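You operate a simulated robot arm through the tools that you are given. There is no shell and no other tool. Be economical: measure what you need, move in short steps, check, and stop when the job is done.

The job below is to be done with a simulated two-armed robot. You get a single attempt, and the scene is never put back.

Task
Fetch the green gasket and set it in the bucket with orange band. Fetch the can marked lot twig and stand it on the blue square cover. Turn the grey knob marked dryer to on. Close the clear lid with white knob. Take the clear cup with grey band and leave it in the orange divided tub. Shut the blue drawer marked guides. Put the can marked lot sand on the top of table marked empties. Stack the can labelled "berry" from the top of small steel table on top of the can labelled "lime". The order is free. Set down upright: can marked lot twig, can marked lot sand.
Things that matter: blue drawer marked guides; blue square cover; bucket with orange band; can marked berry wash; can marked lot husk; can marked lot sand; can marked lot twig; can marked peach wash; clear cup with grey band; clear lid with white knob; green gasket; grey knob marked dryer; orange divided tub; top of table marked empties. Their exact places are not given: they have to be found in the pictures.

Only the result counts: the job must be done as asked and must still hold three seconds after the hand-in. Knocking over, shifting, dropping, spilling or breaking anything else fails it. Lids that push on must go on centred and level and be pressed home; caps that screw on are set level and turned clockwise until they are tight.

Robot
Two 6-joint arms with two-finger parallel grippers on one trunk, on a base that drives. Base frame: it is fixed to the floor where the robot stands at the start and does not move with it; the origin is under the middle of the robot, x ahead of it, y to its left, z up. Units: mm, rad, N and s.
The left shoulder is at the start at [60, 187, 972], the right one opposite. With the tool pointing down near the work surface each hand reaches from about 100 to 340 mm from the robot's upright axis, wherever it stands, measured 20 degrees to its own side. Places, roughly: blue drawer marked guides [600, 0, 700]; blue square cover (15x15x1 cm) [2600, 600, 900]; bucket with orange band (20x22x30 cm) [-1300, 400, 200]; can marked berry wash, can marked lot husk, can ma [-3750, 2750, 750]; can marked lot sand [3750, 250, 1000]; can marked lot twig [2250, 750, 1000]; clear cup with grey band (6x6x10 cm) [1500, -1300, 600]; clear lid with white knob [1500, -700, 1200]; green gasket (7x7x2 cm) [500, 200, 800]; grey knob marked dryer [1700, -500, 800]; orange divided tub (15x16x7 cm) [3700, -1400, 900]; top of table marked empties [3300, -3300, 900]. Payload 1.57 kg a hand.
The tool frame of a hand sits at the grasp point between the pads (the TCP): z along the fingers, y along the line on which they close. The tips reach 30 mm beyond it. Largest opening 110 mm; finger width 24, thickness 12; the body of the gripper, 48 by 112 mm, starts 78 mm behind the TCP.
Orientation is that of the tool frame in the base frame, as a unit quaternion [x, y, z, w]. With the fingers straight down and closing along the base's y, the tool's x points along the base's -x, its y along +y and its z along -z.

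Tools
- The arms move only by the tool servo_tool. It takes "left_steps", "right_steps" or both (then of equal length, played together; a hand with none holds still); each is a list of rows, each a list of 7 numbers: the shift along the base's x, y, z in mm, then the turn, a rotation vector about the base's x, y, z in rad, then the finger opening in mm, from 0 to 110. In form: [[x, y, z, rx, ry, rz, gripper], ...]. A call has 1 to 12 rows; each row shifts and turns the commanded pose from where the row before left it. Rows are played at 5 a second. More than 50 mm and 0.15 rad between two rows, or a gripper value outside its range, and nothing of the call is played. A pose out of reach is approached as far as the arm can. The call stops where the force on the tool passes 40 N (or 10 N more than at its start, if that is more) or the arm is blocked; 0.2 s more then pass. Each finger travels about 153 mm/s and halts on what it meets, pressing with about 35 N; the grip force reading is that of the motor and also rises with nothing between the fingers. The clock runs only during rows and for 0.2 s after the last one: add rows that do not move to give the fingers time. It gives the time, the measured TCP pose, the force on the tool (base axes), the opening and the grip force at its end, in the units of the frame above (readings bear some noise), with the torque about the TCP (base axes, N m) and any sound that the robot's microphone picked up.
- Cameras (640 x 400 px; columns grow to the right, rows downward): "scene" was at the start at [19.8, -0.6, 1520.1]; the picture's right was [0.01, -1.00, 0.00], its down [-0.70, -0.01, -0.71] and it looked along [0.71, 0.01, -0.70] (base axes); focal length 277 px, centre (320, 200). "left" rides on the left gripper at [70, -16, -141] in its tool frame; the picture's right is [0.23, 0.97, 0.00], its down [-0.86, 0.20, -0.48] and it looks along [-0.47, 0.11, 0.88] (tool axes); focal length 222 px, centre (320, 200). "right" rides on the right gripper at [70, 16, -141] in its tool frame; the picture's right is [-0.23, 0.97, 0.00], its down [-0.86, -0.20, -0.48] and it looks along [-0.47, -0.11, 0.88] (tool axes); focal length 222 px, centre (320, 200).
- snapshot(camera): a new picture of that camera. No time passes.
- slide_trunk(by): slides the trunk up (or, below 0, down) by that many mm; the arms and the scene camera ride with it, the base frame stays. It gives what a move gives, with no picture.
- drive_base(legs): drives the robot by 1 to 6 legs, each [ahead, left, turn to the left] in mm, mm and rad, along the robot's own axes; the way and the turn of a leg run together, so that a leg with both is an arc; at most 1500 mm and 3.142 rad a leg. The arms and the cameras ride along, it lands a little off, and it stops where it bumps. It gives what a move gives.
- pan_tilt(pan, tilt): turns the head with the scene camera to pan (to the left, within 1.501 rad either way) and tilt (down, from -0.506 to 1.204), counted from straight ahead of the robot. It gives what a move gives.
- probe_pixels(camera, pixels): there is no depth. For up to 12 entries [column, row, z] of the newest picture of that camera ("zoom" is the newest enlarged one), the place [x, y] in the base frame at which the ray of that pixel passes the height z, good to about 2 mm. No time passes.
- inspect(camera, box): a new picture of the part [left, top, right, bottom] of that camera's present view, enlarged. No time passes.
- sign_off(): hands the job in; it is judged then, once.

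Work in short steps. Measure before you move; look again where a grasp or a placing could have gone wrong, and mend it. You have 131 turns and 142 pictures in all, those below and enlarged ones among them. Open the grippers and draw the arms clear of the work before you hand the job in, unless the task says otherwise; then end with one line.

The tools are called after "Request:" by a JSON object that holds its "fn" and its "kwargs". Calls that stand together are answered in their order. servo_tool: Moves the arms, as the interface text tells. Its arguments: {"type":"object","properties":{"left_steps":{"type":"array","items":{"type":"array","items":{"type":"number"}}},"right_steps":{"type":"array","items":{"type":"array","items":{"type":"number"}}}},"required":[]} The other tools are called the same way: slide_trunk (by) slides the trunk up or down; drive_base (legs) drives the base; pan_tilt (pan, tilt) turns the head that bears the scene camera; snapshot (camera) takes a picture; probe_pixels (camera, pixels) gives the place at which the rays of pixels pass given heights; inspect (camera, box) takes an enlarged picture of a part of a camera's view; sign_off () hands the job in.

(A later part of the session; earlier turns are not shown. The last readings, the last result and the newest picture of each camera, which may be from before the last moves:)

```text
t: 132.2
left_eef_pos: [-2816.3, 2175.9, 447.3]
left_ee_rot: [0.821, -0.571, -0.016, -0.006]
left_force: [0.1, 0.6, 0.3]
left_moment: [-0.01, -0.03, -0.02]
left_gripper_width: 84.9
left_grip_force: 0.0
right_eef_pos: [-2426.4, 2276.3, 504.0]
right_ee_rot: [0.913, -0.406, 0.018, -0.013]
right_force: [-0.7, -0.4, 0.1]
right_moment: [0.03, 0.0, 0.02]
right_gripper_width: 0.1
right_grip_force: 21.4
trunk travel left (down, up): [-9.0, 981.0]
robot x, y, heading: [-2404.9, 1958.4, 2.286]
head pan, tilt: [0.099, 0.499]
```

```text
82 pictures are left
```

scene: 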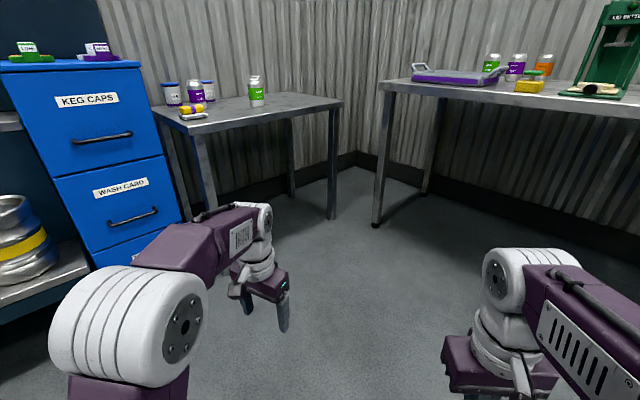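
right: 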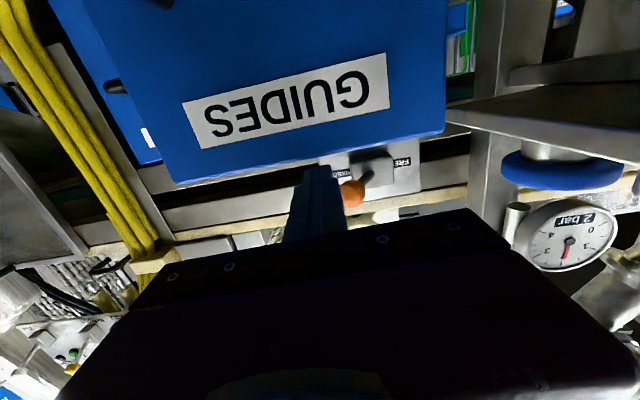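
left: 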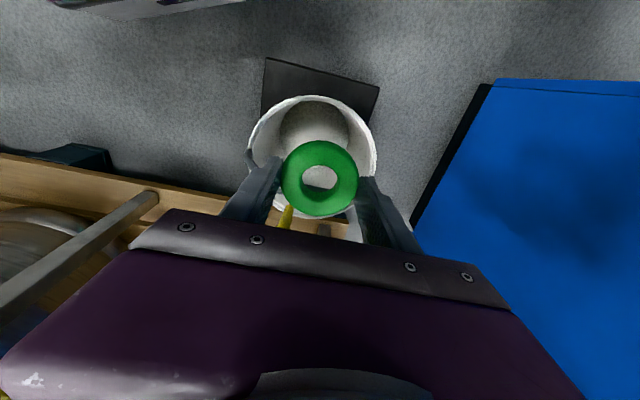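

Trunk moves are limited to 400. I raise it now, then look at the small table with the cans.

Request:
{"fn": "slide_trunk", "kwargs": {"by": 400}}

Request:
{"fn": "pan_tilt", "kwargs": {"pan": 0.25, "tilt": 0.5}}

Request:
{"fn": "inspect", "kwargs": {"camera": "scene", "box": [120, 60, 440, 260]}}

```text
t: 136.0
left_eef_pos: [-2817.3, 2174.1, 847.0]
left_ee_rot: [0.821, -0.571, -0.015, -0.005]
left_force: [0.8, 0.3, -0.2]
left_moment: [-0.01, 0.0, 0.0]
left_gripper_width: 84.8
left_grip_force: 0.1
right_eef_pos: [-2427.2, 2277.0, 905.7]
right_ee_rot: [0.914, -0.406, 0.019, -0.013]
right_force: [0.0, -0.1, -0.1]
right_moment: [-0.04, 0.01, 0.01]
right_gripper_width: 0.1
right_grip_force: 20.7
trunk travel left (down, up): [-409.0, 581.0]
robot x, y, heading: [-2405.3, 1959.0, 2.287]
head pan, tilt: [0.099, 0.499]
```

```text
t: 136.7
left_eef_pos: [-2816.3, 2175.6, 846.4]
left_ee_rot: [0.821, -0.571, -0.015, -0.005]
left_force: [-0.8, -0.2, -0.3]
left_moment: [0.04, 0.01, -0.01]
left_gripper_width: 85.0
left_grip_force: 0.1
right_eef_pos: [-2425.7, 2275.9, 904.4]
right_ee_rot: [0.913, -0.406, 0.018, -0.013]
right_force: [1.1, 0.0, 0.2]
right_moment: [0.0, 0.02, 0.0]
right_gripper_width: 0.0
right_grip_force: 21.6
trunk travel left (down, up): [-409.0, 581.0]
robot x, y, heading: [-2404.5, 1963.8, 2.287]
head pan, tilt: [0.25, 0.499]
```

```text
2.00 times, centred on (280, 160) of scene
```

zoom: 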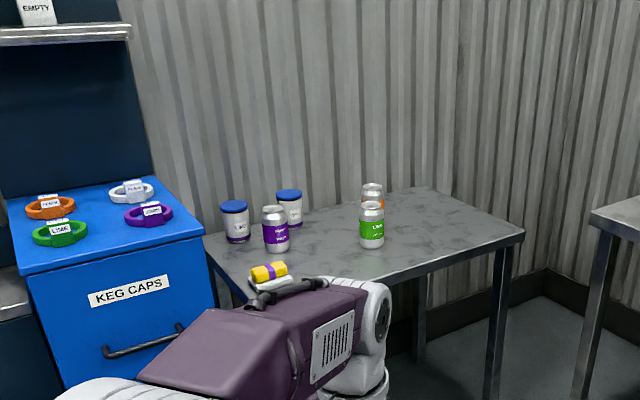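

The purple can at about (258,177) is likely berry, the green one at (306,175) lime, with an orange one behind it. I enlarge for labels.

Request:
{"fn": "inspect", "kwargs": {"camera": "scene", "box": [220, 140, 340, 210]}}

Request:
{"fn": "probe_pixels", "kwargs": {"camera": "scene", "pixels": [[258, 184, 780], [306, 183, 780], [258, 184, 750], [306, 183, 750], [306, 183, 800], [258, 184, 800], [335, 155, 750], [381, 177, 750], [256, 204, 750]]}}

```text
5.33 times, centred on (280, 175) of scene
```

zoom: 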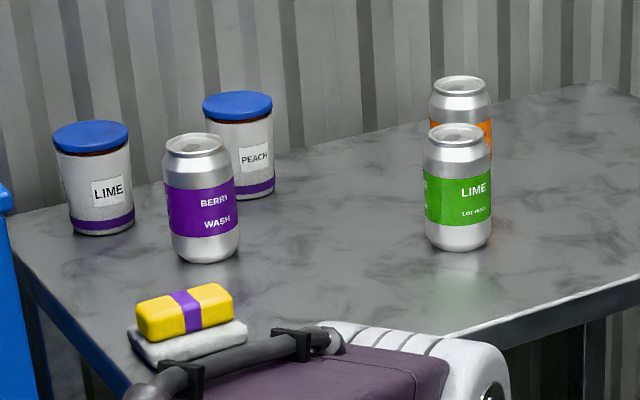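

```text
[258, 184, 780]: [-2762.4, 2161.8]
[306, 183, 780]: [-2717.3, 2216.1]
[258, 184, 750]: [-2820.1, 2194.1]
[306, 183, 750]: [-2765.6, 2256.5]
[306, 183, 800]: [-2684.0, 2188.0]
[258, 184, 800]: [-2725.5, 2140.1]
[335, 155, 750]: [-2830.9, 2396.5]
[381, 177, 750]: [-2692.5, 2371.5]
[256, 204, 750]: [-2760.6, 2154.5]
```

The lime can reads "LIME LOT HUSK" and the berry "BERRY WASH". I probe from this zoom their bases and tops.

Request:
{"fn": "probe_pixels", "kwargs": {"camera": "zoom", "pixels": [[205, 252, 750], [205, 252, 780], [205, 252, 800], [459, 240, 750], [459, 240, 780], [459, 240, 800], [196, 145, 870], [458, 133, 870], [460, 86, 870], [510, 350, 780], [10, 215, 780], [600, 85, 780]]}}

```text
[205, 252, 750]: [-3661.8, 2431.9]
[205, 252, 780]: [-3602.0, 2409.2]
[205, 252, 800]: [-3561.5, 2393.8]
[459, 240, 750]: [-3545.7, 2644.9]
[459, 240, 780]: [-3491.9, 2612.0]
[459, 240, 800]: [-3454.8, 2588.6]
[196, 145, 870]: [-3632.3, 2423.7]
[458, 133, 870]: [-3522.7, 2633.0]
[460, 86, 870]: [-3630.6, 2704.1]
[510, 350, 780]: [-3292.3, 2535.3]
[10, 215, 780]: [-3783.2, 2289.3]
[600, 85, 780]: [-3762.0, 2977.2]
```

I raise the trunk to the starting height and drive to (−2950,2580) facing −x, hands held above table level, then look again.

Request:
{"fn": "slide_trunk", "kwargs": {"by": 191}}

Request:
{"fn": "drive_base", "kwargs": {"legs": [[824, 7, 0], [0, 0, 0.856]]}}

Request:
{"fn": "pan_tilt", "kwargs": {"pan": 0.0, "tilt": 0.7}}

Request:
{"fn": "snapshot", "kwargs": {"camera": "scene"}}

```text
t: 138.8
left_eef_pos: [-2817.0, 2177.0, 1036.6]
left_ee_rot: [0.821, -0.571, -0.016, -0.006]
left_force: [-0.5, -0.3, -0.1]
left_moment: [-0.04, 0.03, 0.02]
left_gripper_width: 84.8
left_grip_force: 0.1
right_eef_pos: [-2425.4, 2277.5, 1095.5]
right_ee_rot: [0.913, -0.407, 0.018, -0.012]
right_force: [-0.6, 0.5, 0.1]
right_moment: [0.0, -0.06, 0.04]
right_gripper_width: 0.0
right_grip_force: 21.4
trunk travel left (down, up): [-600.0, 390.0]
robot x, y, heading: [-2405.6, 1960.5, 2.287]
head pan, tilt: [0.25, 0.499]
```

```text
t: 145.5
left_eef_pos: [-3388.2, 2404.3, 1037.6]
left_ee_rot: [0.985, -0.173, -0.016, 0.002]
left_force: [0.4, 1.0, 0.1]
left_moment: [0.01, -0.01, -0.02]
left_gripper_width: 85.2
left_grip_force: 0.2
right_eef_pos: [-3214.7, 2767.5, 1096.0]
right_ee_rot: [1.0, 0.015, 0.011, -0.019]
right_force: [1.2, 0.4, 0.5]
right_moment: [-0.01, 0.01, -0.01]
right_gripper_width: 0.0
right_grip_force: 21.2
trunk travel left (down, up): [-600.0, 390.0]
robot x, y, heading: [-2962.2, 2581.5, -3.129]
head pan, tilt: [0.25, 0.499]
```

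```text
t: 146.2
left_eef_pos: [-3389.4, 2405.1, 1037.6]
left_ee_rot: [0.985, -0.173, -0.017, 0.001]
left_force: [-0.1, 0.5, -0.4]
left_moment: [-0.03, -0.03, 0.01]
left_gripper_width: 85.3
left_grip_force: 0.0
right_eef_pos: [-3214.9, 2766.6, 1096.3]
right_ee_rot: [1.0, 0.015, 0.01, -0.019]
right_force: [0.0, 0.2, 0.4]
right_moment: [0.01, -0.01, 0.02]
right_gripper_width: 0.0
right_grip_force: 21.2
trunk travel left (down, up): [-600.0, 390.0]
robot x, y, heading: [-2956.9, 2581.7, -3.132]
head pan, tilt: [0.0, 0.7]
```

```text
79 pictures are left
```

scene: 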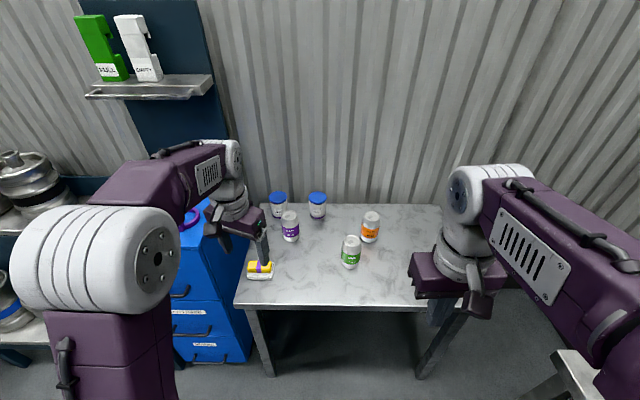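

I now see all cans well: berry (291,228), lime (350,252), peach (370,228). I take the left view and a zoom for triangulation.

Request:
{"fn": "snapshot", "kwargs": {"camera": "left"}}

Request:
{"fn": "inspect", "kwargs": {"camera": "scene", "box": [240, 180, 400, 280]}}

```text
78 pictures are left
```

left: 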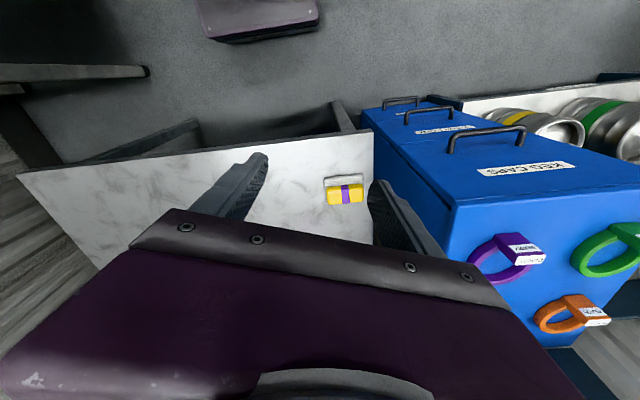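

```text
4.00 times, centred on (320, 230) of scene
```

zoom: 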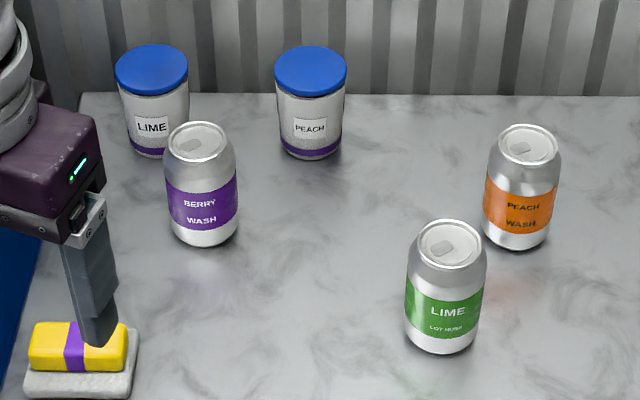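

I triangulate the table height from its front-left corner (scene ≈(235,305), left ≈(373,131)), and probe the cans.

Request:
{"fn": "probe_pixels", "kwargs": {"camera": "left", "pixels": [[373, 131, 720], [373, 131, 750], [373, 131, 780], [343, 188, 780]]}}

Request:
{"fn": "probe_pixels", "kwargs": {"camera": "scene", "pixels": [[235, 305, 720], [235, 305, 750], [235, 305, 780], [291.5, 238, 750], [289.5, 215, 865], [350.8, 264.5, 750], [352.5, 239.5, 865], [372, 217, 865], [278, 203, 840], [258, 273, 760], [262, 260, 760]]}}

```text
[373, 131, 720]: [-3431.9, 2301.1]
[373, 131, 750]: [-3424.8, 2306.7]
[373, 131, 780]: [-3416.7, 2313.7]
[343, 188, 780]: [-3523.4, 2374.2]
```

```text
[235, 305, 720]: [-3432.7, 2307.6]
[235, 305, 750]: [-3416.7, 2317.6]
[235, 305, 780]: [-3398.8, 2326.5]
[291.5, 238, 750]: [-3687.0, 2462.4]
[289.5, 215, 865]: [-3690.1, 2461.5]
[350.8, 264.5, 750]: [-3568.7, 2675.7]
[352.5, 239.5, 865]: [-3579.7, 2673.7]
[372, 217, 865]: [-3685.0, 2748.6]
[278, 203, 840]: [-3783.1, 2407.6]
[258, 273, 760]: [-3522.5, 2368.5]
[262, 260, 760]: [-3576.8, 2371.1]
```

Table top z≈735, berry ≈(−3693,2463), lime ≈(−3577,2676). I drive 150 mm nearer, then bring the left hand to a 45° tilted pre-grasp above and in front of berry.

Request:
{"fn": "drive_base", "kwargs": {"legs": [[150, 0, -0.01]]}}

Request:
{"fn": "servo_tool", "kwargs": {"left_steps": [[-9, 6, -10, 0, 0, 0.116, 85], [-9, 6, -10, 0, 0, 0.116, 85], [-9, 6, -10, 0, 0, 0.116, 85], [-9, 6, -17, 0, 0.131, 0, 85], [-9, 6, -17, 0, 0.131, 0, 85], [-9, 6, -17, 0, 0.131, 0, 85], [-9, 6, -17, 0, 0.131, 0, 85], [-9, 6, -17, 0, 0.131, 0, 85], [-9, 6, -17, 0, 0.131, 0, 85]]}}

Request:
{"fn": "snapshot", "kwargs": {"camera": "left"}}

Request:
{"fn": "inspect", "kwargs": {"camera": "scene", "box": [200, 160, 440, 320]}}

```text
t: 147.6
left_eef_pos: [-3538.3, 2406.7, 1039.2]
left_ee_rot: [0.984, -0.176, -0.016, 0.002]
left_force: [0.1, -0.1, -0.4]
left_moment: [0.01, -0.02, 0.01]
left_gripper_width: 85.1
left_grip_force: 0.0
right_eef_pos: [-3361.1, 2768.2, 1096.5]
right_ee_rot: [1.0, 0.011, 0.011, -0.019]
right_force: [-0.1, -0.4, 0.1]
right_moment: [-0.01, -0.06, -0.05]
right_gripper_width: 0.0
right_grip_force: 21.3
trunk travel left (down, up): [-600.0, 390.0]
robot x, y, heading: [-3108.4, 2581.0, -3.14]
head pan, tilt: [0.0, 0.7]
```

```text
t: 149.6
left_eef_pos: [-3603.8, 2427.1, 932.4]
left_ee_rot: [0.953, 0.012, -0.299, 0.049]
left_force: [-0.5, 0.3, -0.2]
left_moment: [-0.02, 0.0, 0.0]
left_gripper_width: 85.1
left_grip_force: 0.2
left hand out of reach, approached as far as the arm can: row 7, 8, 9
right_eef_pos: [-3361.1, 2768.4, 1096.4]
right_ee_rot: [1.0, 0.011, 0.011, -0.02]
right_force: [0.8, 0.1, 0.2]
right_moment: [0.01, -0.01, 0.04]
right_gripper_width: 0.1
right_grip_force: 20.9
trunk travel left (down, up): [-600.0, 390.0]
robot x, y, heading: [-3108.6, 2577.0, -3.135]
head pan, tilt: [0.0, 0.7]
```

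```text
76 pictures are left
```

left: 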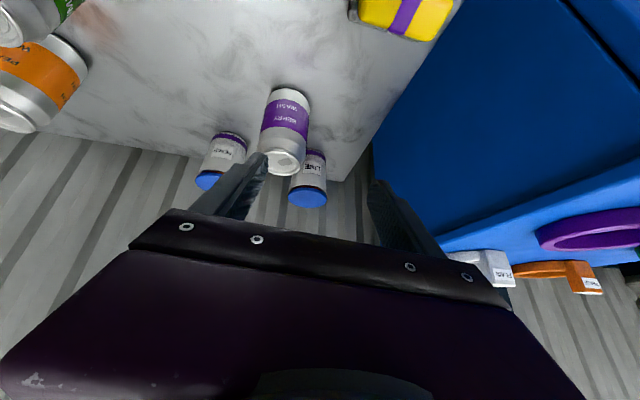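

```text
2.50 times, centred on (320, 240) of scene
```

zoom: 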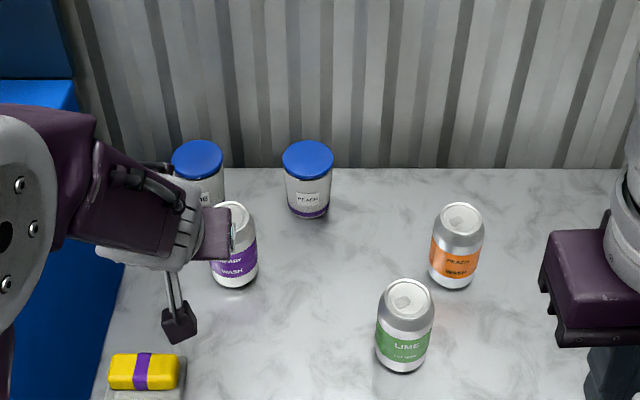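

The arm ran out of reach at ~35° tilt; the shoulder is too high. I draw the hand up and back, lower the trunk 150, and retry.

Request:
{"fn": "servo_tool", "kwargs": {"left_steps": [[35, 0, 35, 0, 0, 0, 85], [35, 0, 35, 0, 0, 0, 85], [0, 0, 35, 0, 0, 0, 85], [0, 0, 35, 0, 0, 0, 85], [0, 0, 0, 0, 0, 0, 85]]}}

Request:
{"fn": "slide_trunk", "kwargs": {"by": -150}}

Request:
{"fn": "servo_tool", "kwargs": {"left_steps": [[-15, 0, 0, 0, 0, 0, 85], [0, 0, 0, 0, 0, 0, 85]]}}

```text
t: 150.8
left_eef_pos: [-3534.0, 2426.2, 1068.7]
left_ee_rot: [0.953, 0.014, -0.298, 0.05]
left_force: [-0.3, 0.1, 0.5]
left_moment: [0.0, -0.03, 0.0]
left_gripper_width: 85.0
left_grip_force: 0.1
right_eef_pos: [-3361.9, 2767.6, 1096.0]
right_ee_rot: [1.0, 0.011, 0.011, -0.02]
right_force: [-0.8, 0.4, -0.2]
right_moment: [-0.03, -0.02, -0.02]
right_gripper_width: 0.0
right_grip_force: 20.9
trunk travel left (down, up): [-600.0, 390.0]
robot x, y, heading: [-3109.5, 2579.3, -3.138]
head pan, tilt: [0.0, 0.7]
```

```text
t: 152.6
left_eef_pos: [-3533.5, 2425.9, 919.2]
left_ee_rot: [0.953, 0.013, -0.299, 0.051]
left_force: [-0.6, 0.0, -1.6]
left_moment: [0.01, 0.01, 0.03]
left_gripper_width: 85.3
left_grip_force: 0.0
right_eef_pos: [-3362.3, 2768.5, 946.5]
right_ee_rot: [1.0, 0.01, 0.011, -0.019]
right_force: [-1.2, 0.5, 0.4]
right_moment: [0.02, 0.0, 0.0]
right_gripper_width: 0.1
right_grip_force: 21.1
trunk travel left (down, up): [-450.0, 540.0]
robot x, y, heading: [-3111.1, 2577.7, -3.135]
head pan, tilt: [0.0, 0.7]
```

```text
t: 153.2
left_eef_pos: [-3550.6, 2426.0, 919.5]
left_ee_rot: [0.953, 0.012, -0.3, 0.05]
left_force: [0.3, 0.5, -1.0]
left_moment: [0.0, 0.0, -0.04]
left_gripper_width: 84.9
left_grip_force: 0.1
right_eef_pos: [-3361.2, 2767.8, 945.8]
right_ee_rot: [1.0, 0.01, 0.011, -0.02]
right_force: [0.6, -1.0, 0.1]
right_moment: [0.04, -0.04, -0.02]
right_gripper_width: 0.0
right_grip_force: 21.4
trunk travel left (down, up): [-450.0, 540.0]
robot x, y, heading: [-3108.7, 2581.3, -3.136]
head pan, tilt: [0.0, 0.7]
```

The command follows the reached pose. I correct roll (+0.1 about x), add tilt and move to the pre-grasp (−3629,2463,872).

Request:
{"fn": "servo_tool", "kwargs": {"left_steps": [[-16, 7.5, -10, 0.025, 0.03, 0, 85], [-16, 7.5, -10, 0.025, 0.03, 0, 85], [-16, 7.5, -10, 0.025, 0.03, 0, 85], [-16, 7.5, -10, 0.025, 0.03, 0, 85], [-14, 7, -8, 0, 0.03, 0, 85]]}}

Request:
{"fn": "snapshot", "kwargs": {"camera": "left"}}

Request:
{"fn": "snapshot", "kwargs": {"camera": "scene"}}

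```text
t: 154.3
left_eef_pos: [-3630.9, 2463.6, 871.0]
left_ee_rot: [0.929, 0.031, -0.368, 0.001]
left_force: [-0.7, 0.5, -0.2]
left_moment: [0.0, -0.01, 0.02]
left_gripper_width: 84.8
left_grip_force: 0.1
right_eef_pos: [-3361.8, 2770.2, 945.9]
right_ee_rot: [1.0, 0.01, 0.011, -0.019]
right_force: [0.2, 0.7, -0.3]
right_moment: [0.01, -0.01, -0.01]
right_gripper_width: 0.0
right_grip_force: 20.9
trunk travel left (down, up): [-450.0, 540.0]
robot x, y, heading: [-3105.2, 2578.1, -3.139]
head pan, tilt: [0.0, 0.7]
```

```text
74 pictures are left
```

left: 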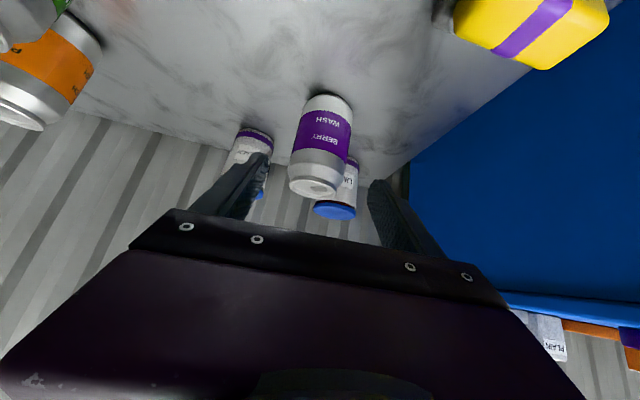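

```text
73 pictures are left
```

scene: 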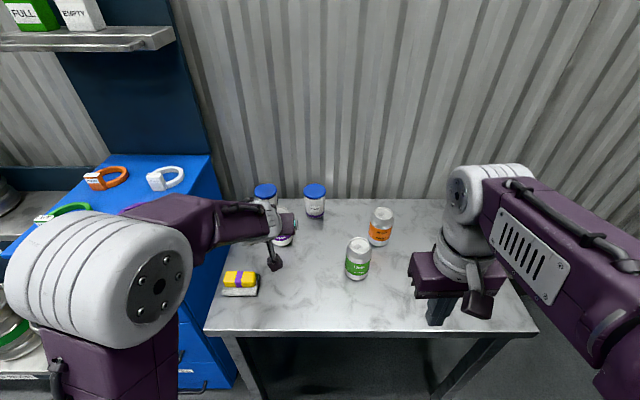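

I probe the berry's top and base in this left view.

Request:
{"fn": "probe_pixels", "kwargs": {"camera": "left", "pixels": [[316, 186, 840], [316, 186, 850], [316, 186, 860], [329, 98, 735], [329, 98, 750], [304, 110, 750], [352, 105, 750], [289, 183, 850], [342, 192, 850]]}}

Request:
{"fn": "probe_pixels", "kwargs": {"camera": "scene", "pixels": [[360, 243, 840], [360, 243, 850], [360, 243, 860], [357, 274, 735], [357, 274, 750], [346, 244, 850], [374, 244, 850], [382, 213, 850], [380, 240, 735]]}}

```text
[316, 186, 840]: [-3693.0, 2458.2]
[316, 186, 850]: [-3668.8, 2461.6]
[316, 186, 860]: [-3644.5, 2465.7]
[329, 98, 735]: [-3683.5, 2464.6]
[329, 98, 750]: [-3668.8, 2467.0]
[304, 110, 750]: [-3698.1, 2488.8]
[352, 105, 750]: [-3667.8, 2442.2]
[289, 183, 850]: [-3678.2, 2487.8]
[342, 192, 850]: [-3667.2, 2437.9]
```

```text
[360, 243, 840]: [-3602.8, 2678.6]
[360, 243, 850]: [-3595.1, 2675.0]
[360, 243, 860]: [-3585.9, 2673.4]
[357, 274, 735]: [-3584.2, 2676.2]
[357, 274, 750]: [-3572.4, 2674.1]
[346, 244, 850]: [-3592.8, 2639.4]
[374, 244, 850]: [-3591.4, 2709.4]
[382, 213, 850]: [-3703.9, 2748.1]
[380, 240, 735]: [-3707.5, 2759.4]
```

Berry ≈ (−3692,2462). I advance along the tool axis to (−3690,2462,805) and close.

Request:
{"fn": "servo_tool", "kwargs": {"left_steps": [[-20, 0, -22, 0, 0, 0, 85], [-20, -1, -22, 0, 0, 0, 85], [-19, -1, -22, 0, 0, 0, 85], [0, 0, 0, 0, 0, 0, 65], [0, 0, 0, 0, 0, 0, 50], [0, 0, 0, 0, 0, 0, 50]]}}

Request:
{"fn": "snapshot", "kwargs": {"camera": "left"}}

```text
t: 155.8
left_eef_pos: [-3686.6, 2462.9, 801.2]
left_ee_rot: [0.929, 0.03, -0.369, 0.001]
left_force: [0.4, -0.6, -0.1]
left_moment: [0.0, -0.14, 0.01]
left_gripper_width: 64.0
left_grip_force: 34.7
right_eef_pos: [-3362.0, 2767.8, 945.7]
right_ee_rot: [1.0, 0.01, 0.011, -0.019]
right_force: [-0.2, 0.0, 0.3]
right_moment: [-0.02, 0.02, -0.02]
right_gripper_width: 0.0
right_grip_force: 21.2
trunk travel left (down, up): [-450.0, 540.0]
robot x, y, heading: [-3108.0, 2576.5, -3.144]
head pan, tilt: [0.0, 0.7]
```

```text
72 pictures are left
```

left: 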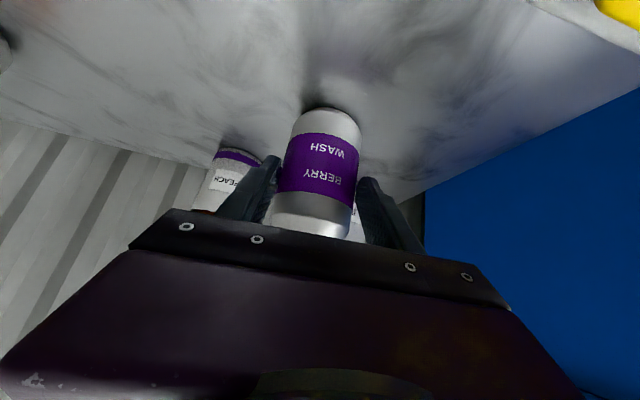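

Gripped at 64 mm. I lift 165 mm straight up and look.

Request:
{"fn": "servo_tool", "kwargs": {"left_steps": [[0, 0, 20, 0, 0, 0, 50], [0, 0, 40, 0, 0, 0, 50], [0, 0, 40, 0, 0, 0, 50], [0, 0, 40, 0, 0, 0, 50], [0, 0, 25, 0, 0, 0, 50]]}}

Request:
{"fn": "servo_tool", "kwargs": {"left_steps": [[25, 40, 0, 0, 0, 0, 50], [25, 40, 0, 0, 0, 0, 50], [25, 40, 0, 0, 0, 0, 50], [22, 40, 0, 0, 0, 0, 50], [16, 40, 0, 0, 0, 0, 50], [0, 11, 0, 0, 0, 0, 50], [0, 0, 0, 0, 0, 0, 50]]}}

Request:
{"fn": "snapshot", "kwargs": {"camera": "scene"}}

Request:
{"fn": "inspect", "kwargs": {"camera": "scene", "box": [260, 160, 460, 300]}}

Request:
{"fn": "snapshot", "kwargs": {"camera": "left"}}

```text
t: 156.9
left_eef_pos: [-3683.1, 2462.3, 970.6]
left_ee_rot: [0.929, 0.031, -0.368, 0.001]
left_force: [0.2, 0.4, -3.4]
left_moment: [0.04, -0.14, -0.02]
left_gripper_width: 64.4
left_grip_force: 34.6
right_eef_pos: [-3362.7, 2768.4, 945.4]
right_ee_rot: [1.0, 0.012, 0.011, -0.019]
right_force: [-0.2, 0.8, 0.4]
right_moment: [-0.03, -0.03, 0.02]
right_gripper_width: 0.0
right_grip_force: 21.2
trunk travel left (down, up): [-450.0, 540.0]
robot x, y, heading: [-3112.9, 2581.2, -3.133]
head pan, tilt: [0.0, 0.7]
```

```text
t: 158.6
left_eef_pos: [-3574.9, 2671.5, 969.4]
left_ee_rot: [0.929, 0.031, -0.369, 0.002]
left_force: [-0.2, 0.2, -3.2]
left_moment: [0.0, -0.15, -0.02]
left_gripper_width: 64.4
left_grip_force: 34.9
right_eef_pos: [-3361.4, 2769.4, 945.4]
right_ee_rot: [1.0, 0.011, 0.011, -0.019]
right_force: [-1.3, -0.1, 0.1]
right_moment: [0.0, 0.02, -0.01]
right_gripper_width: 0.0
right_grip_force: 21.4
trunk travel left (down, up): [-450.0, 540.0]
robot x, y, heading: [-3109.2, 2576.9, -3.142]
head pan, tilt: [0.0, 0.7]
```

```text
71 pictures are left
```

scene: 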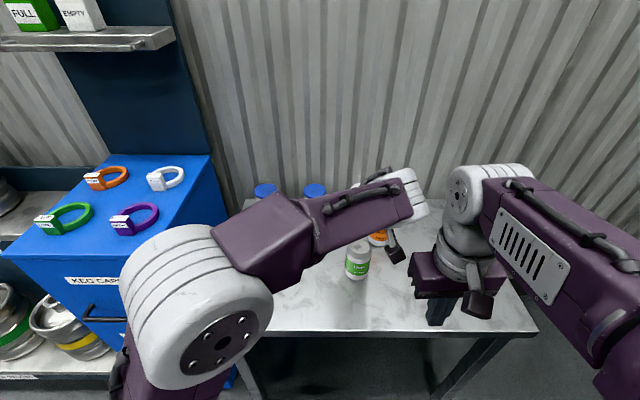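

```text
2.86 times, centred on (360, 230) of scene
```

zoom: 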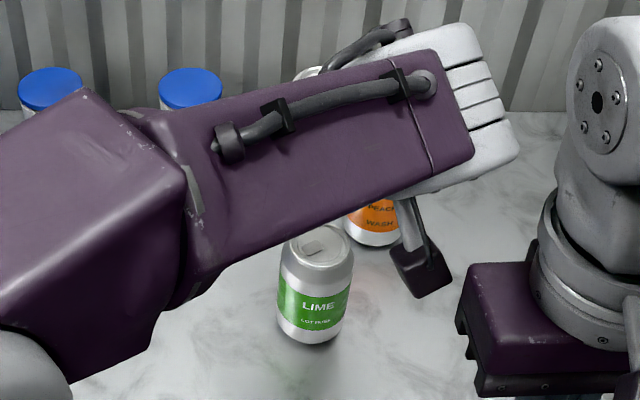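

```text
69 pictures are left
```

left: 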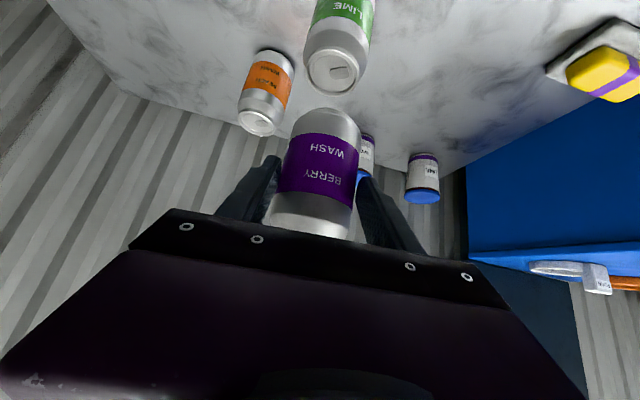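

I probe lime's top (338,70) and berry's bottom edge (326,108) in the left view at the likely heights.

Request:
{"fn": "probe_pixels", "kwargs": {"camera": "left", "pixels": [[338, 70, 840], [338, 70, 850], [338, 70, 860], [307, 70, 855], [369, 66, 855], [328, 108, 905], [294, 122, 905], [362, 122, 905], [328, 108, 915]]}}

Request:
{"fn": "probe_pixels", "kwargs": {"camera": "zoom", "pixels": [[1, 1, 850]]}}

```text
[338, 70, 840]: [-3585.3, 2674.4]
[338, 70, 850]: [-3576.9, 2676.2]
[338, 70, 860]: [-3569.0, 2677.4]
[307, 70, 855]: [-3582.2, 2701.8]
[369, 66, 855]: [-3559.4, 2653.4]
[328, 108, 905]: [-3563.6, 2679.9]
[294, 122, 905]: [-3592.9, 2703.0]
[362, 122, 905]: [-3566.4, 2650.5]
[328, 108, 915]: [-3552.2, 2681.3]
```

```text
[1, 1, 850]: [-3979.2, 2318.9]
```

Offsets are small. I shift (+4,+2), lower 30 mm and look again before contact.

Request:
{"fn": "servo_tool", "kwargs": {"left_steps": [[4, 2, -10, 0, 0, 0, 50], [0, 0, -10, 0, 0, 0, 50], [0, 0, -10, 0, 0, 0, 50], [0, 0, 0, 0, 0, 0, 50]]}}

Request:
{"fn": "pan_tilt", "kwargs": {"pan": -0.1, "tilt": 0.8}}

Request:
{"fn": "inspect", "kwargs": {"camera": "left", "box": [220, 0, 420, 130]}}

Request:
{"fn": "snapshot", "kwargs": {"camera": "right"}}

```text
t: 159.6
left_eef_pos: [-3571.6, 2674.7, 940.3]
left_ee_rot: [0.929, 0.031, -0.368, 0.001]
left_force: [-0.4, -0.4, -3.1]
left_moment: [0.01, -0.1, -0.01]
left_gripper_width: 64.6
left_grip_force: 35.2
right_eef_pos: [-3362.2, 2769.3, 945.9]
right_ee_rot: [1.0, 0.01, 0.011, -0.019]
right_force: [0.0, 0.8, 0.1]
right_moment: [-0.02, 0.0, 0.03]
right_gripper_width: 0.0
right_grip_force: 20.9
trunk travel left (down, up): [-450.0, 540.0]
robot x, y, heading: [-3108.5, 2580.1, -3.14]
head pan, tilt: [0.0, 0.7]
```

```text
t: 160.2
left_eef_pos: [-3572.0, 2674.0, 940.5]
left_ee_rot: [0.929, 0.031, -0.368, 0.001]
left_force: [0.1, -0.3, -3.7]
left_moment: [0.01, -0.14, 0.01]
left_gripper_width: 64.3
left_grip_force: 34.8
right_eef_pos: [-3362.6, 2769.1, 946.3]
right_ee_rot: [1.0, 0.011, 0.01, -0.019]
right_force: [0.7, 0.9, 0.7]
right_moment: [0.02, 0.0, -0.02]
right_gripper_width: 0.0
right_grip_force: 21.3
trunk travel left (down, up): [-450.0, 540.0]
robot x, y, heading: [-3108.1, 2580.2, -3.139]
head pan, tilt: [-0.099, 0.799]
```

```text
3.08 times, centred on (320, 65) of left
```

zoom: 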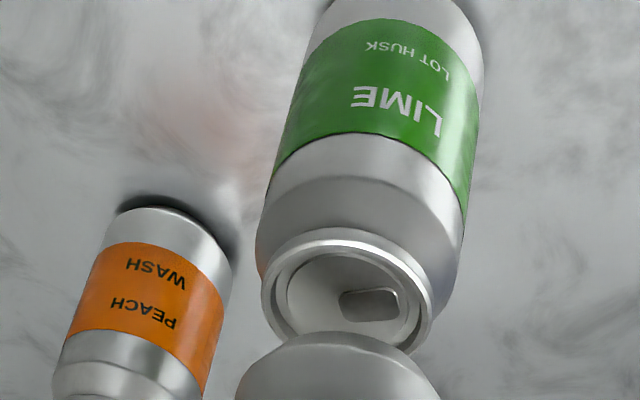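

```text
67 pictures are left
```

right: 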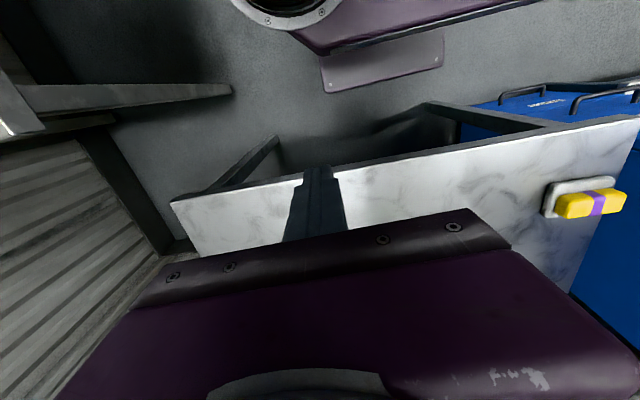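

Alignment looks good (about 2–3 mm more +y needed). I lower gently 15 mm and read the force.

Request:
{"fn": "servo_tool", "kwargs": {"left_steps": [[0, 2.5, -3, 0, 0, 0, 50], [0, 0, -3, 0, 0, 0, 50], [0, 0, -3, 0, 0, 0, 50], [0, 0, -3, 0, 0, 0, 50]]}}

Request:
{"fn": "inspect", "kwargs": {"camera": "left", "box": [220, 0, 420, 130]}}

```text
t: 161.2
left_eef_pos: [-3571.0, 2676.2, 930.0]
left_ee_rot: [0.929, 0.031, -0.368, 0.002]
left_force: [-0.2, -0.2, -3.6]
left_moment: [0.04, -0.11, -0.02]
left_gripper_width: 64.2
left_grip_force: 35.0
right_eef_pos: [-3362.7, 2769.2, 946.3]
right_ee_rot: [1.0, 0.01, 0.011, -0.02]
right_force: [0.3, -0.1, -0.2]
right_moment: [0.02, -0.03, -0.02]
right_gripper_width: 0.1
right_grip_force: 21.9
trunk travel left (down, up): [-450.0, 540.0]
robot x, y, heading: [-3108.5, 2577.7, -3.135]
head pan, tilt: [-0.099, 0.799]
```

```text
3.08 times, centred on (320, 65) of left
```

zoom: 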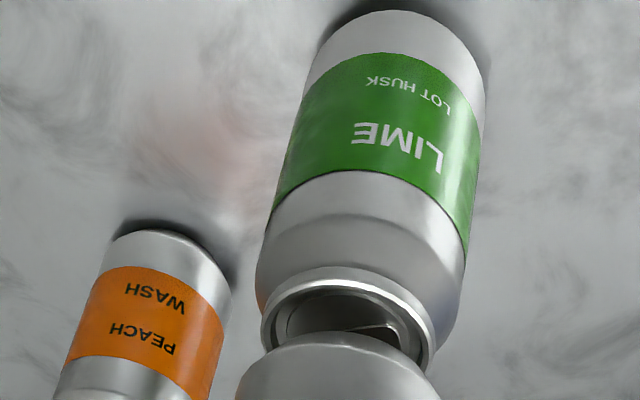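

Still clear of contact. I lower a further 12 mm in small steps.

Request:
{"fn": "servo_tool", "kwargs": {"left_steps": [[0, 0, -3, 0, 0, 0, 50], [0, 0, -3, 0, 0, 0, 50], [0, 0, -3, 0, 0, 0, 50], [0, 0, -2, 0, 0, 0, 50]]}}

Request:
{"fn": "inspect", "kwargs": {"camera": "left", "box": [220, 0, 420, 130]}}

```text
t: 162.2
left_eef_pos: [-3570.4, 2676.3, 916.9]
left_ee_rot: [0.929, 0.031, -0.368, 0.002]
left_force: [0.0, 0.1, -3.8]
left_moment: [0.02, -0.11, -0.01]
left_gripper_width: 64.3
left_grip_force: 35.2
right_eef_pos: [-3362.3, 2768.3, 945.9]
right_ee_rot: [1.0, 0.011, 0.011, -0.02]
right_force: [-0.3, -0.5, -0.4]
right_moment: [0.01, -0.01, -0.02]
right_gripper_width: 0.0
right_grip_force: 21.5
trunk travel left (down, up): [-450.0, 540.0]
robot x, y, heading: [-3109.3, 2580.1, -3.133]
head pan, tilt: [-0.099, 0.799]
```

```text
3.08 times, centred on (320, 65) of left
```

zoom: 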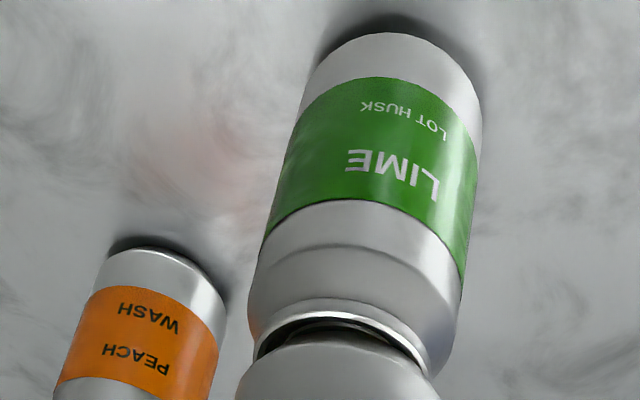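

Nearly touching. I continue in 2 mm steps, watching the force.

Request:
{"fn": "servo_tool", "kwargs": {"left_steps": [[0, 0, -2, 0, 0, 0, 50], [0, 0, -2, 0, 0, 0, 50], [0, 0, -1.5, 0, 0, 0, 50]]}}

Request:
{"fn": "inspect", "kwargs": {"camera": "left", "box": [220, 0, 420, 130]}}

```text
t: 163.0
left_eef_pos: [-3568.7, 2675.0, 915.0]
left_ee_rot: [0.928, 0.03, -0.372, 0.0]
left_force: [-2.2, -3.0, 17.8]
left_moment: [-0.41, 0.42, 0.06]
left_gripper_width: 64.3
left_grip_force: 35.0
right_eef_pos: [-3359.9, 2768.4, 946.3]
right_ee_rot: [1.0, 0.011, 0.01, -0.02]
right_force: [0.2, 0.4, 1.1]
right_moment: [0.01, 0.03, 0.02]
right_gripper_width: 0.0
right_grip_force: 21.4
trunk travel left (down, up): [-450.0, 540.0]
robot x, y, heading: [-3109.6, 2578.2, -3.133]
head pan, tilt: [-0.099, 0.799]
```

```text
3.08 times, centred on (320, 65) of left
```

zoom: 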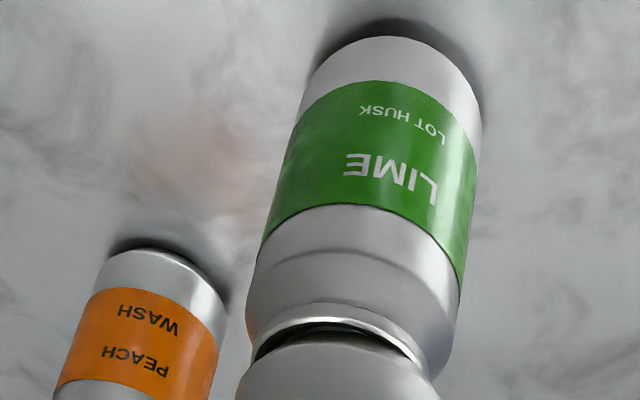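

Contact at ~20 N, offset toward the far/−y side. I lift 4 mm, shift (+4,+2), and lower again gently.

Request:
{"fn": "servo_tool", "kwargs": {"left_steps": [[0, 0, 5, 0, 0, 0, 50], [4, 2, 0, 0, 0, 0, 50], [0, 0, -2, 0, 0, 0, 50], [0, 0, -2, 0, 0, 0, 50], [0, 0, 0, 0, 0, 0, 50]]}}

Request:
{"fn": "inspect", "kwargs": {"camera": "left", "box": [220, 0, 420, 130]}}

```text
t: 164.3
left_eef_pos: [-3565.0, 2678.5, 916.4]
left_ee_rot: [0.928, 0.032, -0.371, 0.0]
left_force: [0.9, -0.6, 0.2]
left_moment: [-0.14, -0.14, 0.04]
left_gripper_width: 64.4
left_grip_force: 35.1
right_eef_pos: [-3360.0, 2768.9, 945.3]
right_ee_rot: [1.0, 0.011, 0.014, -0.02]
right_force: [2.9, 3.1, -1.7]
right_moment: [-0.32, 0.27, 0.12]
right_gripper_width: 0.1
right_grip_force: 21.5
trunk travel left (down, up): [-450.0, 540.0]
robot x, y, heading: [-3104.4, 2577.9, -3.136]
head pan, tilt: [-0.099, 0.799]
stopped in row 5 (right hand): the force on the tool passed its limit at 41 N (the readings are from after the stop); the commanded pose is now the measured one
```

```text
3.08 times, centred on (320, 65) of left
```

zoom: 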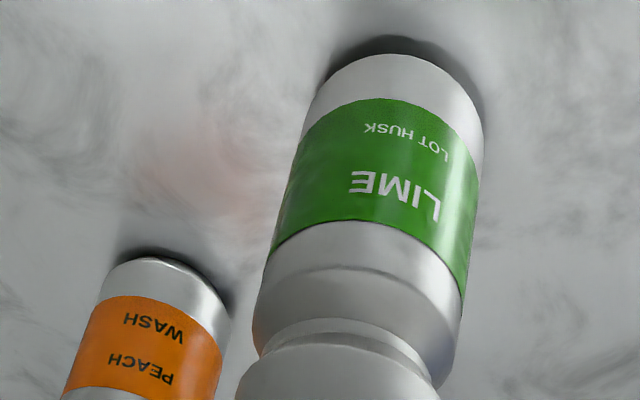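

Berry now seats well on lime, but the left forearm brushed the right hand. I move the right hand away (+y), then check the contact.

Request:
{"fn": "servo_tool", "kwargs": {"right_steps": [[0, 20, 0, 0, 0, 0, 0], [0, 30, 0, 0, 0, 0, 0], [0, 30, 0, 0, 0, 0, 0]]}}

Request:
{"fn": "servo_tool", "kwargs": {"left_steps": [[0, 0, -1, 0, 0, 0, 50], [0, 0, -1, 0, 0, 0, 50], [0, 0, 0, 0, 0, 0, 50]]}}

Request:
{"fn": "snapshot", "kwargs": {"camera": "scene"}}

Request:
{"fn": "inspect", "kwargs": {"camera": "left", "box": [220, 0, 420, 130]}}

```text
t: 165.1
left_eef_pos: [-3565.3, 2678.5, 915.4]
left_ee_rot: [0.929, 0.033, -0.369, 0.001]
left_force: [-1.6, -1.2, 1.4]
left_moment: [-0.18, 0.0, 0.0]
left_gripper_width: 64.4
left_grip_force: 35.2
right_eef_pos: [-3359.3, 2846.5, 945.1]
right_ee_rot: [1.0, 0.012, 0.014, -0.02]
right_force: [-0.4, 1.3, -0.7]
right_moment: [0.01, 0.01, -0.03]
right_gripper_width: 0.2
right_grip_force: 21.2
trunk travel left (down, up): [-450.0, 540.0]
robot x, y, heading: [-3104.8, 2575.2, -3.136]
head pan, tilt: [-0.099, 0.799]
```

```text
t: 165.9
left_eef_pos: [-3564.5, 2678.8, 915.7]
left_ee_rot: [0.928, 0.031, -0.372, -0.002]
left_force: [-1.5, 0.0, 11.8]
left_moment: [-0.1, 0.19, -0.04]
left_gripper_width: 64.5
left_grip_force: 35.0
right_eef_pos: [-3357.4, 2847.3, 945.0]
right_ee_rot: [1.0, 0.012, 0.014, -0.02]
right_force: [-0.8, 0.0, 0.8]
right_moment: [0.0, 0.0, -0.02]
right_gripper_width: 0.0
right_grip_force: 21.2
trunk travel left (down, up): [-450.0, 540.0]
robot x, y, heading: [-3107.2, 2579.0, -3.137]
head pan, tilt: [-0.099, 0.799]
```

```text
62 pictures are left
```

scene: 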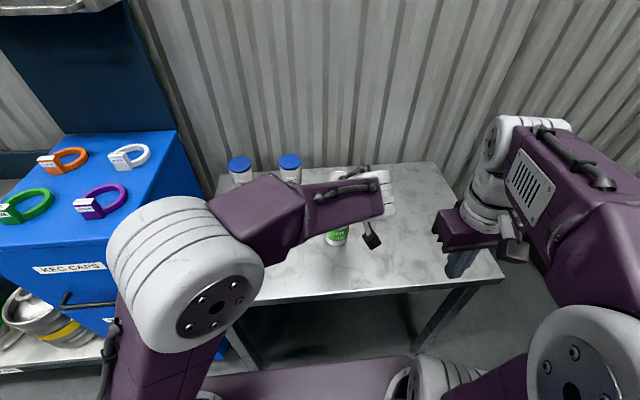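

```text
3.08 times, centred on (320, 65) of left
```

zoom: 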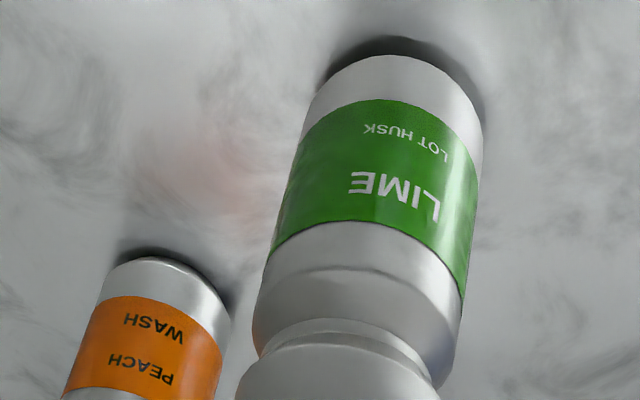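

Seated flat with ~15 N. I open the fingers and retreat back along the tool axis.

Request:
{"fn": "servo_tool", "kwargs": {"left_steps": [[0, 0, 0, 0, 0, 0, 68], [0, 0, 0, 0, 0, 0, 76], [0, 0, 0, 0, 0, 0, 90], [0, 0, 0, 0, 0, 0, 90], [14, 0, 14, 0, 0, 0, 90], [25, 0, 25, 0, 0, 0, 90], [30, 0, 30, 0, 0, 0, 90], [30, 0, 30, 0, 0, 0, 90], [20, 0, 40, 0, 0, 0, 90]]}}

Request:
{"fn": "snapshot", "kwargs": {"camera": "left"}}

Request:
{"fn": "snapshot", "kwargs": {"camera": "scene"}}

```text
t: 167.9
left_eef_pos: [-3443.8, 2677.7, 1050.6]
left_ee_rot: [0.929, 0.032, -0.369, 0.0]
left_force: [0.1, 0.1, 0.6]
left_moment: [0.0, -0.01, -0.02]
left_gripper_width: 89.7
left_grip_force: 0.0
right_eef_pos: [-3358.0, 2847.4, 945.8]
right_ee_rot: [1.0, 0.011, 0.013, -0.02]
right_force: [-0.1, 0.5, -0.2]
right_moment: [0.0, 0.03, 0.04]
right_gripper_width: 0.0
right_grip_force: 21.3
trunk travel left (down, up): [-450.0, 540.0]
robot x, y, heading: [-3104.7, 2576.2, -3.134]
head pan, tilt: [-0.099, 0.799]
```

```text
60 pictures are left
```

left: 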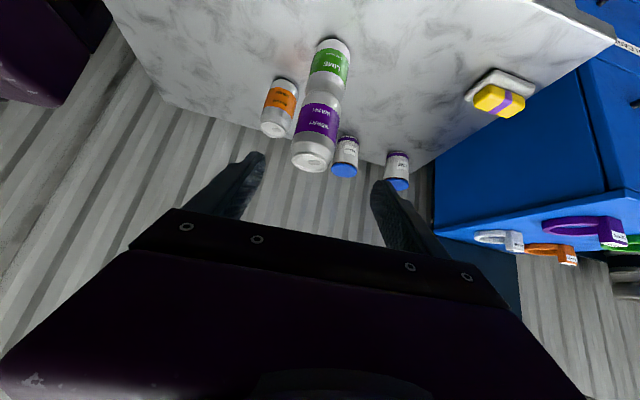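

```text
59 pictures are left
```

scene: 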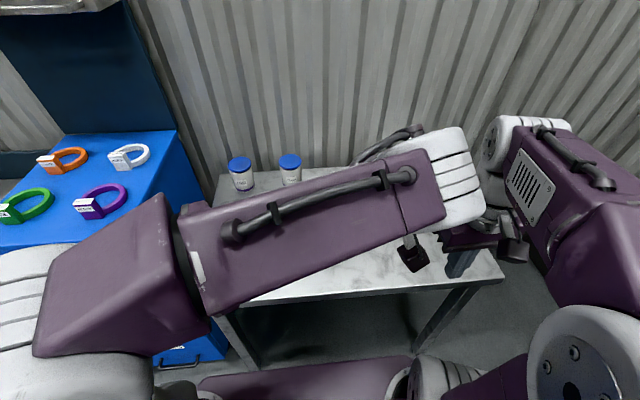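

Berry stands on lime. I back off, fold the left hand down and to its side, then turn around and head for the far side of the line.

Request:
{"fn": "drive_base", "kwargs": {"legs": [[-350, 0, 0]]}}

Request:
{"fn": "servo_tool", "kwargs": {"left_steps": [[0, -37, 5, 0, -0.095, 0, 60], [0, -37, 5, 0, -0.095, 0, 60], [0, -37, 5, 0, -0.095, 0, 60], [0, -37, 5, 0, -0.095, 0, 60], [0, -37, 5, 0, -0.095, 0, 60], [0, -37, 5, 0, -0.095, 0, 60], [0, -37, 5, 0, -0.095, 0, 60], [0, -37, 5, 0, -0.095, 0, 60]]}}

Request:
{"fn": "drive_base", "kwargs": {"legs": [[0, 400, 0], [0, 0, 3.135], [1500, 0, 0], [1500, 0, 0], [800, 0, 0]]}}

Request:
{"fn": "pan_tilt", "kwargs": {"pan": -0.35, "tilt": 0.35}}

Request:
{"fn": "snapshot", "kwargs": {"camera": "scene"}}

```text
t: 170.1
left_eef_pos: [-3097.8, 2681.4, 1049.8]
left_ee_rot: [0.929, 0.028, -0.369, -0.001]
left_force: [0.3, 0.3, -0.1]
left_moment: [-0.02, 0.02, -0.01]
left_gripper_width: 90.1
left_grip_force: 0.0
right_eef_pos: [-3011.4, 2849.0, 945.2]
right_ee_rot: [1.0, 0.006, 0.013, -0.02]
right_force: [-0.6, -0.7, 0.4]
right_moment: [-0.03, 0.05, -0.02]
right_gripper_width: 0.3
right_grip_force: 21.4
trunk travel left (down, up): [-450.0, 540.0]
robot x, y, heading: [-2760.1, 2581.3, 3.137]
head pan, tilt: [-0.099, 0.799]
```

```text
t: 171.9
left_eef_pos: [-3097.9, 2384.1, 1088.7]
left_ee_rot: [1.0, 0.025, 0.003, 0.007]
left_force: [0.2, -0.8, 0.2]
left_moment: [0.02, -0.01, 0.0]
left_gripper_width: 60.1
left_grip_force: 0.1
right_eef_pos: [-3010.7, 2849.1, 944.8]
right_ee_rot: [1.0, 0.006, 0.015, -0.02]
right_force: [-0.2, -0.7, 0.5]
right_moment: [0.04, 0.0, -0.03]
right_gripper_width: 0.0
right_grip_force: 21.6
trunk travel left (down, up): [-450.0, 540.0]
robot x, y, heading: [-2763.8, 2575.8, 3.135]
head pan, tilt: [-0.099, 0.799]
```

```text
t: 199.5
left_eef_pos: [1325.1, 2385.5, 1087.6]
left_ee_rot: [-0.025, 1.0, 0.008, -0.001]
left_force: [0.4, 0.6, -0.4]
left_moment: [0.01, -0.02, 0.02]
left_gripper_width: 60.1
left_grip_force: 0.1
right_eef_pos: [1237.5, 1920.3, 945.0]
right_ee_rot: [-0.005, 1.0, -0.02, -0.014]
right_force: [0.0, 0.2, -0.4]
right_moment: [0.05, -0.02, -0.03]
right_gripper_width: 0.2
right_grip_force: 21.2
trunk travel left (down, up): [-450.0, 540.0]
robot x, y, heading: [992.1, 2193.2, -0.009]
head pan, tilt: [-0.099, 0.799]
```

```text
t: 200.4
left_eef_pos: [1322.4, 2385.3, 1088.8]
left_ee_rot: [-0.025, 1.0, 0.008, 0.0]
left_force: [-0.7, 0.3, 1.0]
left_moment: [-0.02, -0.03, 0.0]
left_gripper_width: 60.1
left_grip_force: 0.0
right_eef_pos: [1235.4, 1921.3, 945.2]
right_ee_rot: [-0.006, 1.0, -0.02, -0.015]
right_force: [-0.1, -0.3, 0.0]
right_moment: [-0.02, -0.02, -0.03]
right_gripper_width: 0.1
right_grip_force: 21.0
trunk travel left (down, up): [-450.0, 540.0]
robot x, y, heading: [987.9, 2191.5, -0.011]
head pan, tilt: [-0.351, 0.351]
```

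```text
58 pictures are left
```

scene: 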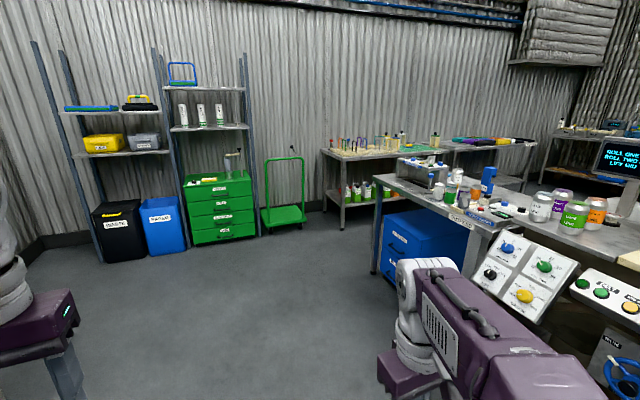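

The table with coloured cans is at right (430–640,150–240). I enlarge it.

Request:
{"fn": "inspect", "kwargs": {"camera": "scene", "box": [380, 110, 640, 270]}}

```text
2.46 times, centred on (510, 190) of scene
```

zoom: 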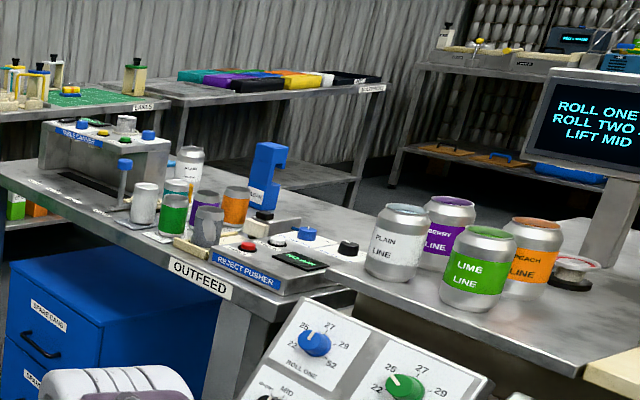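

The cans are on the OUTFEED table. I probe its floor footprint to plan the approach.

Request:
{"fn": "probe_pixels", "kwargs": {"camera": "zoom", "pixels": [[5, 165, 900], [260, 318, 900], [590, 372, 900], [500, 260, 900], [300, 200, 900], [165, 230, 900], [410, 270, 900], [325, 75, 900]]}}

Request:
{"fn": "probe_pixels", "kwargs": {"camera": "scene", "pixels": [[376, 272, 0], [240, 240, 0], [330, 215, 0], [270, 228, 0]]}}

```text
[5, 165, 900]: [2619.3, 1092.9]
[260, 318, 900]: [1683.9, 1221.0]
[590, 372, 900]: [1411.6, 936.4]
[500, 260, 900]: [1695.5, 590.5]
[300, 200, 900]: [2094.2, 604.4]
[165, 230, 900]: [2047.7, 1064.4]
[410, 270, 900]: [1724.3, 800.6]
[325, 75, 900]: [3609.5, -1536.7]
```

```text
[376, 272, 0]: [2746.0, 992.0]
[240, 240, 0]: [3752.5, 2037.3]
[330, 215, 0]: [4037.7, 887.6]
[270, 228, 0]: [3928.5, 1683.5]
```

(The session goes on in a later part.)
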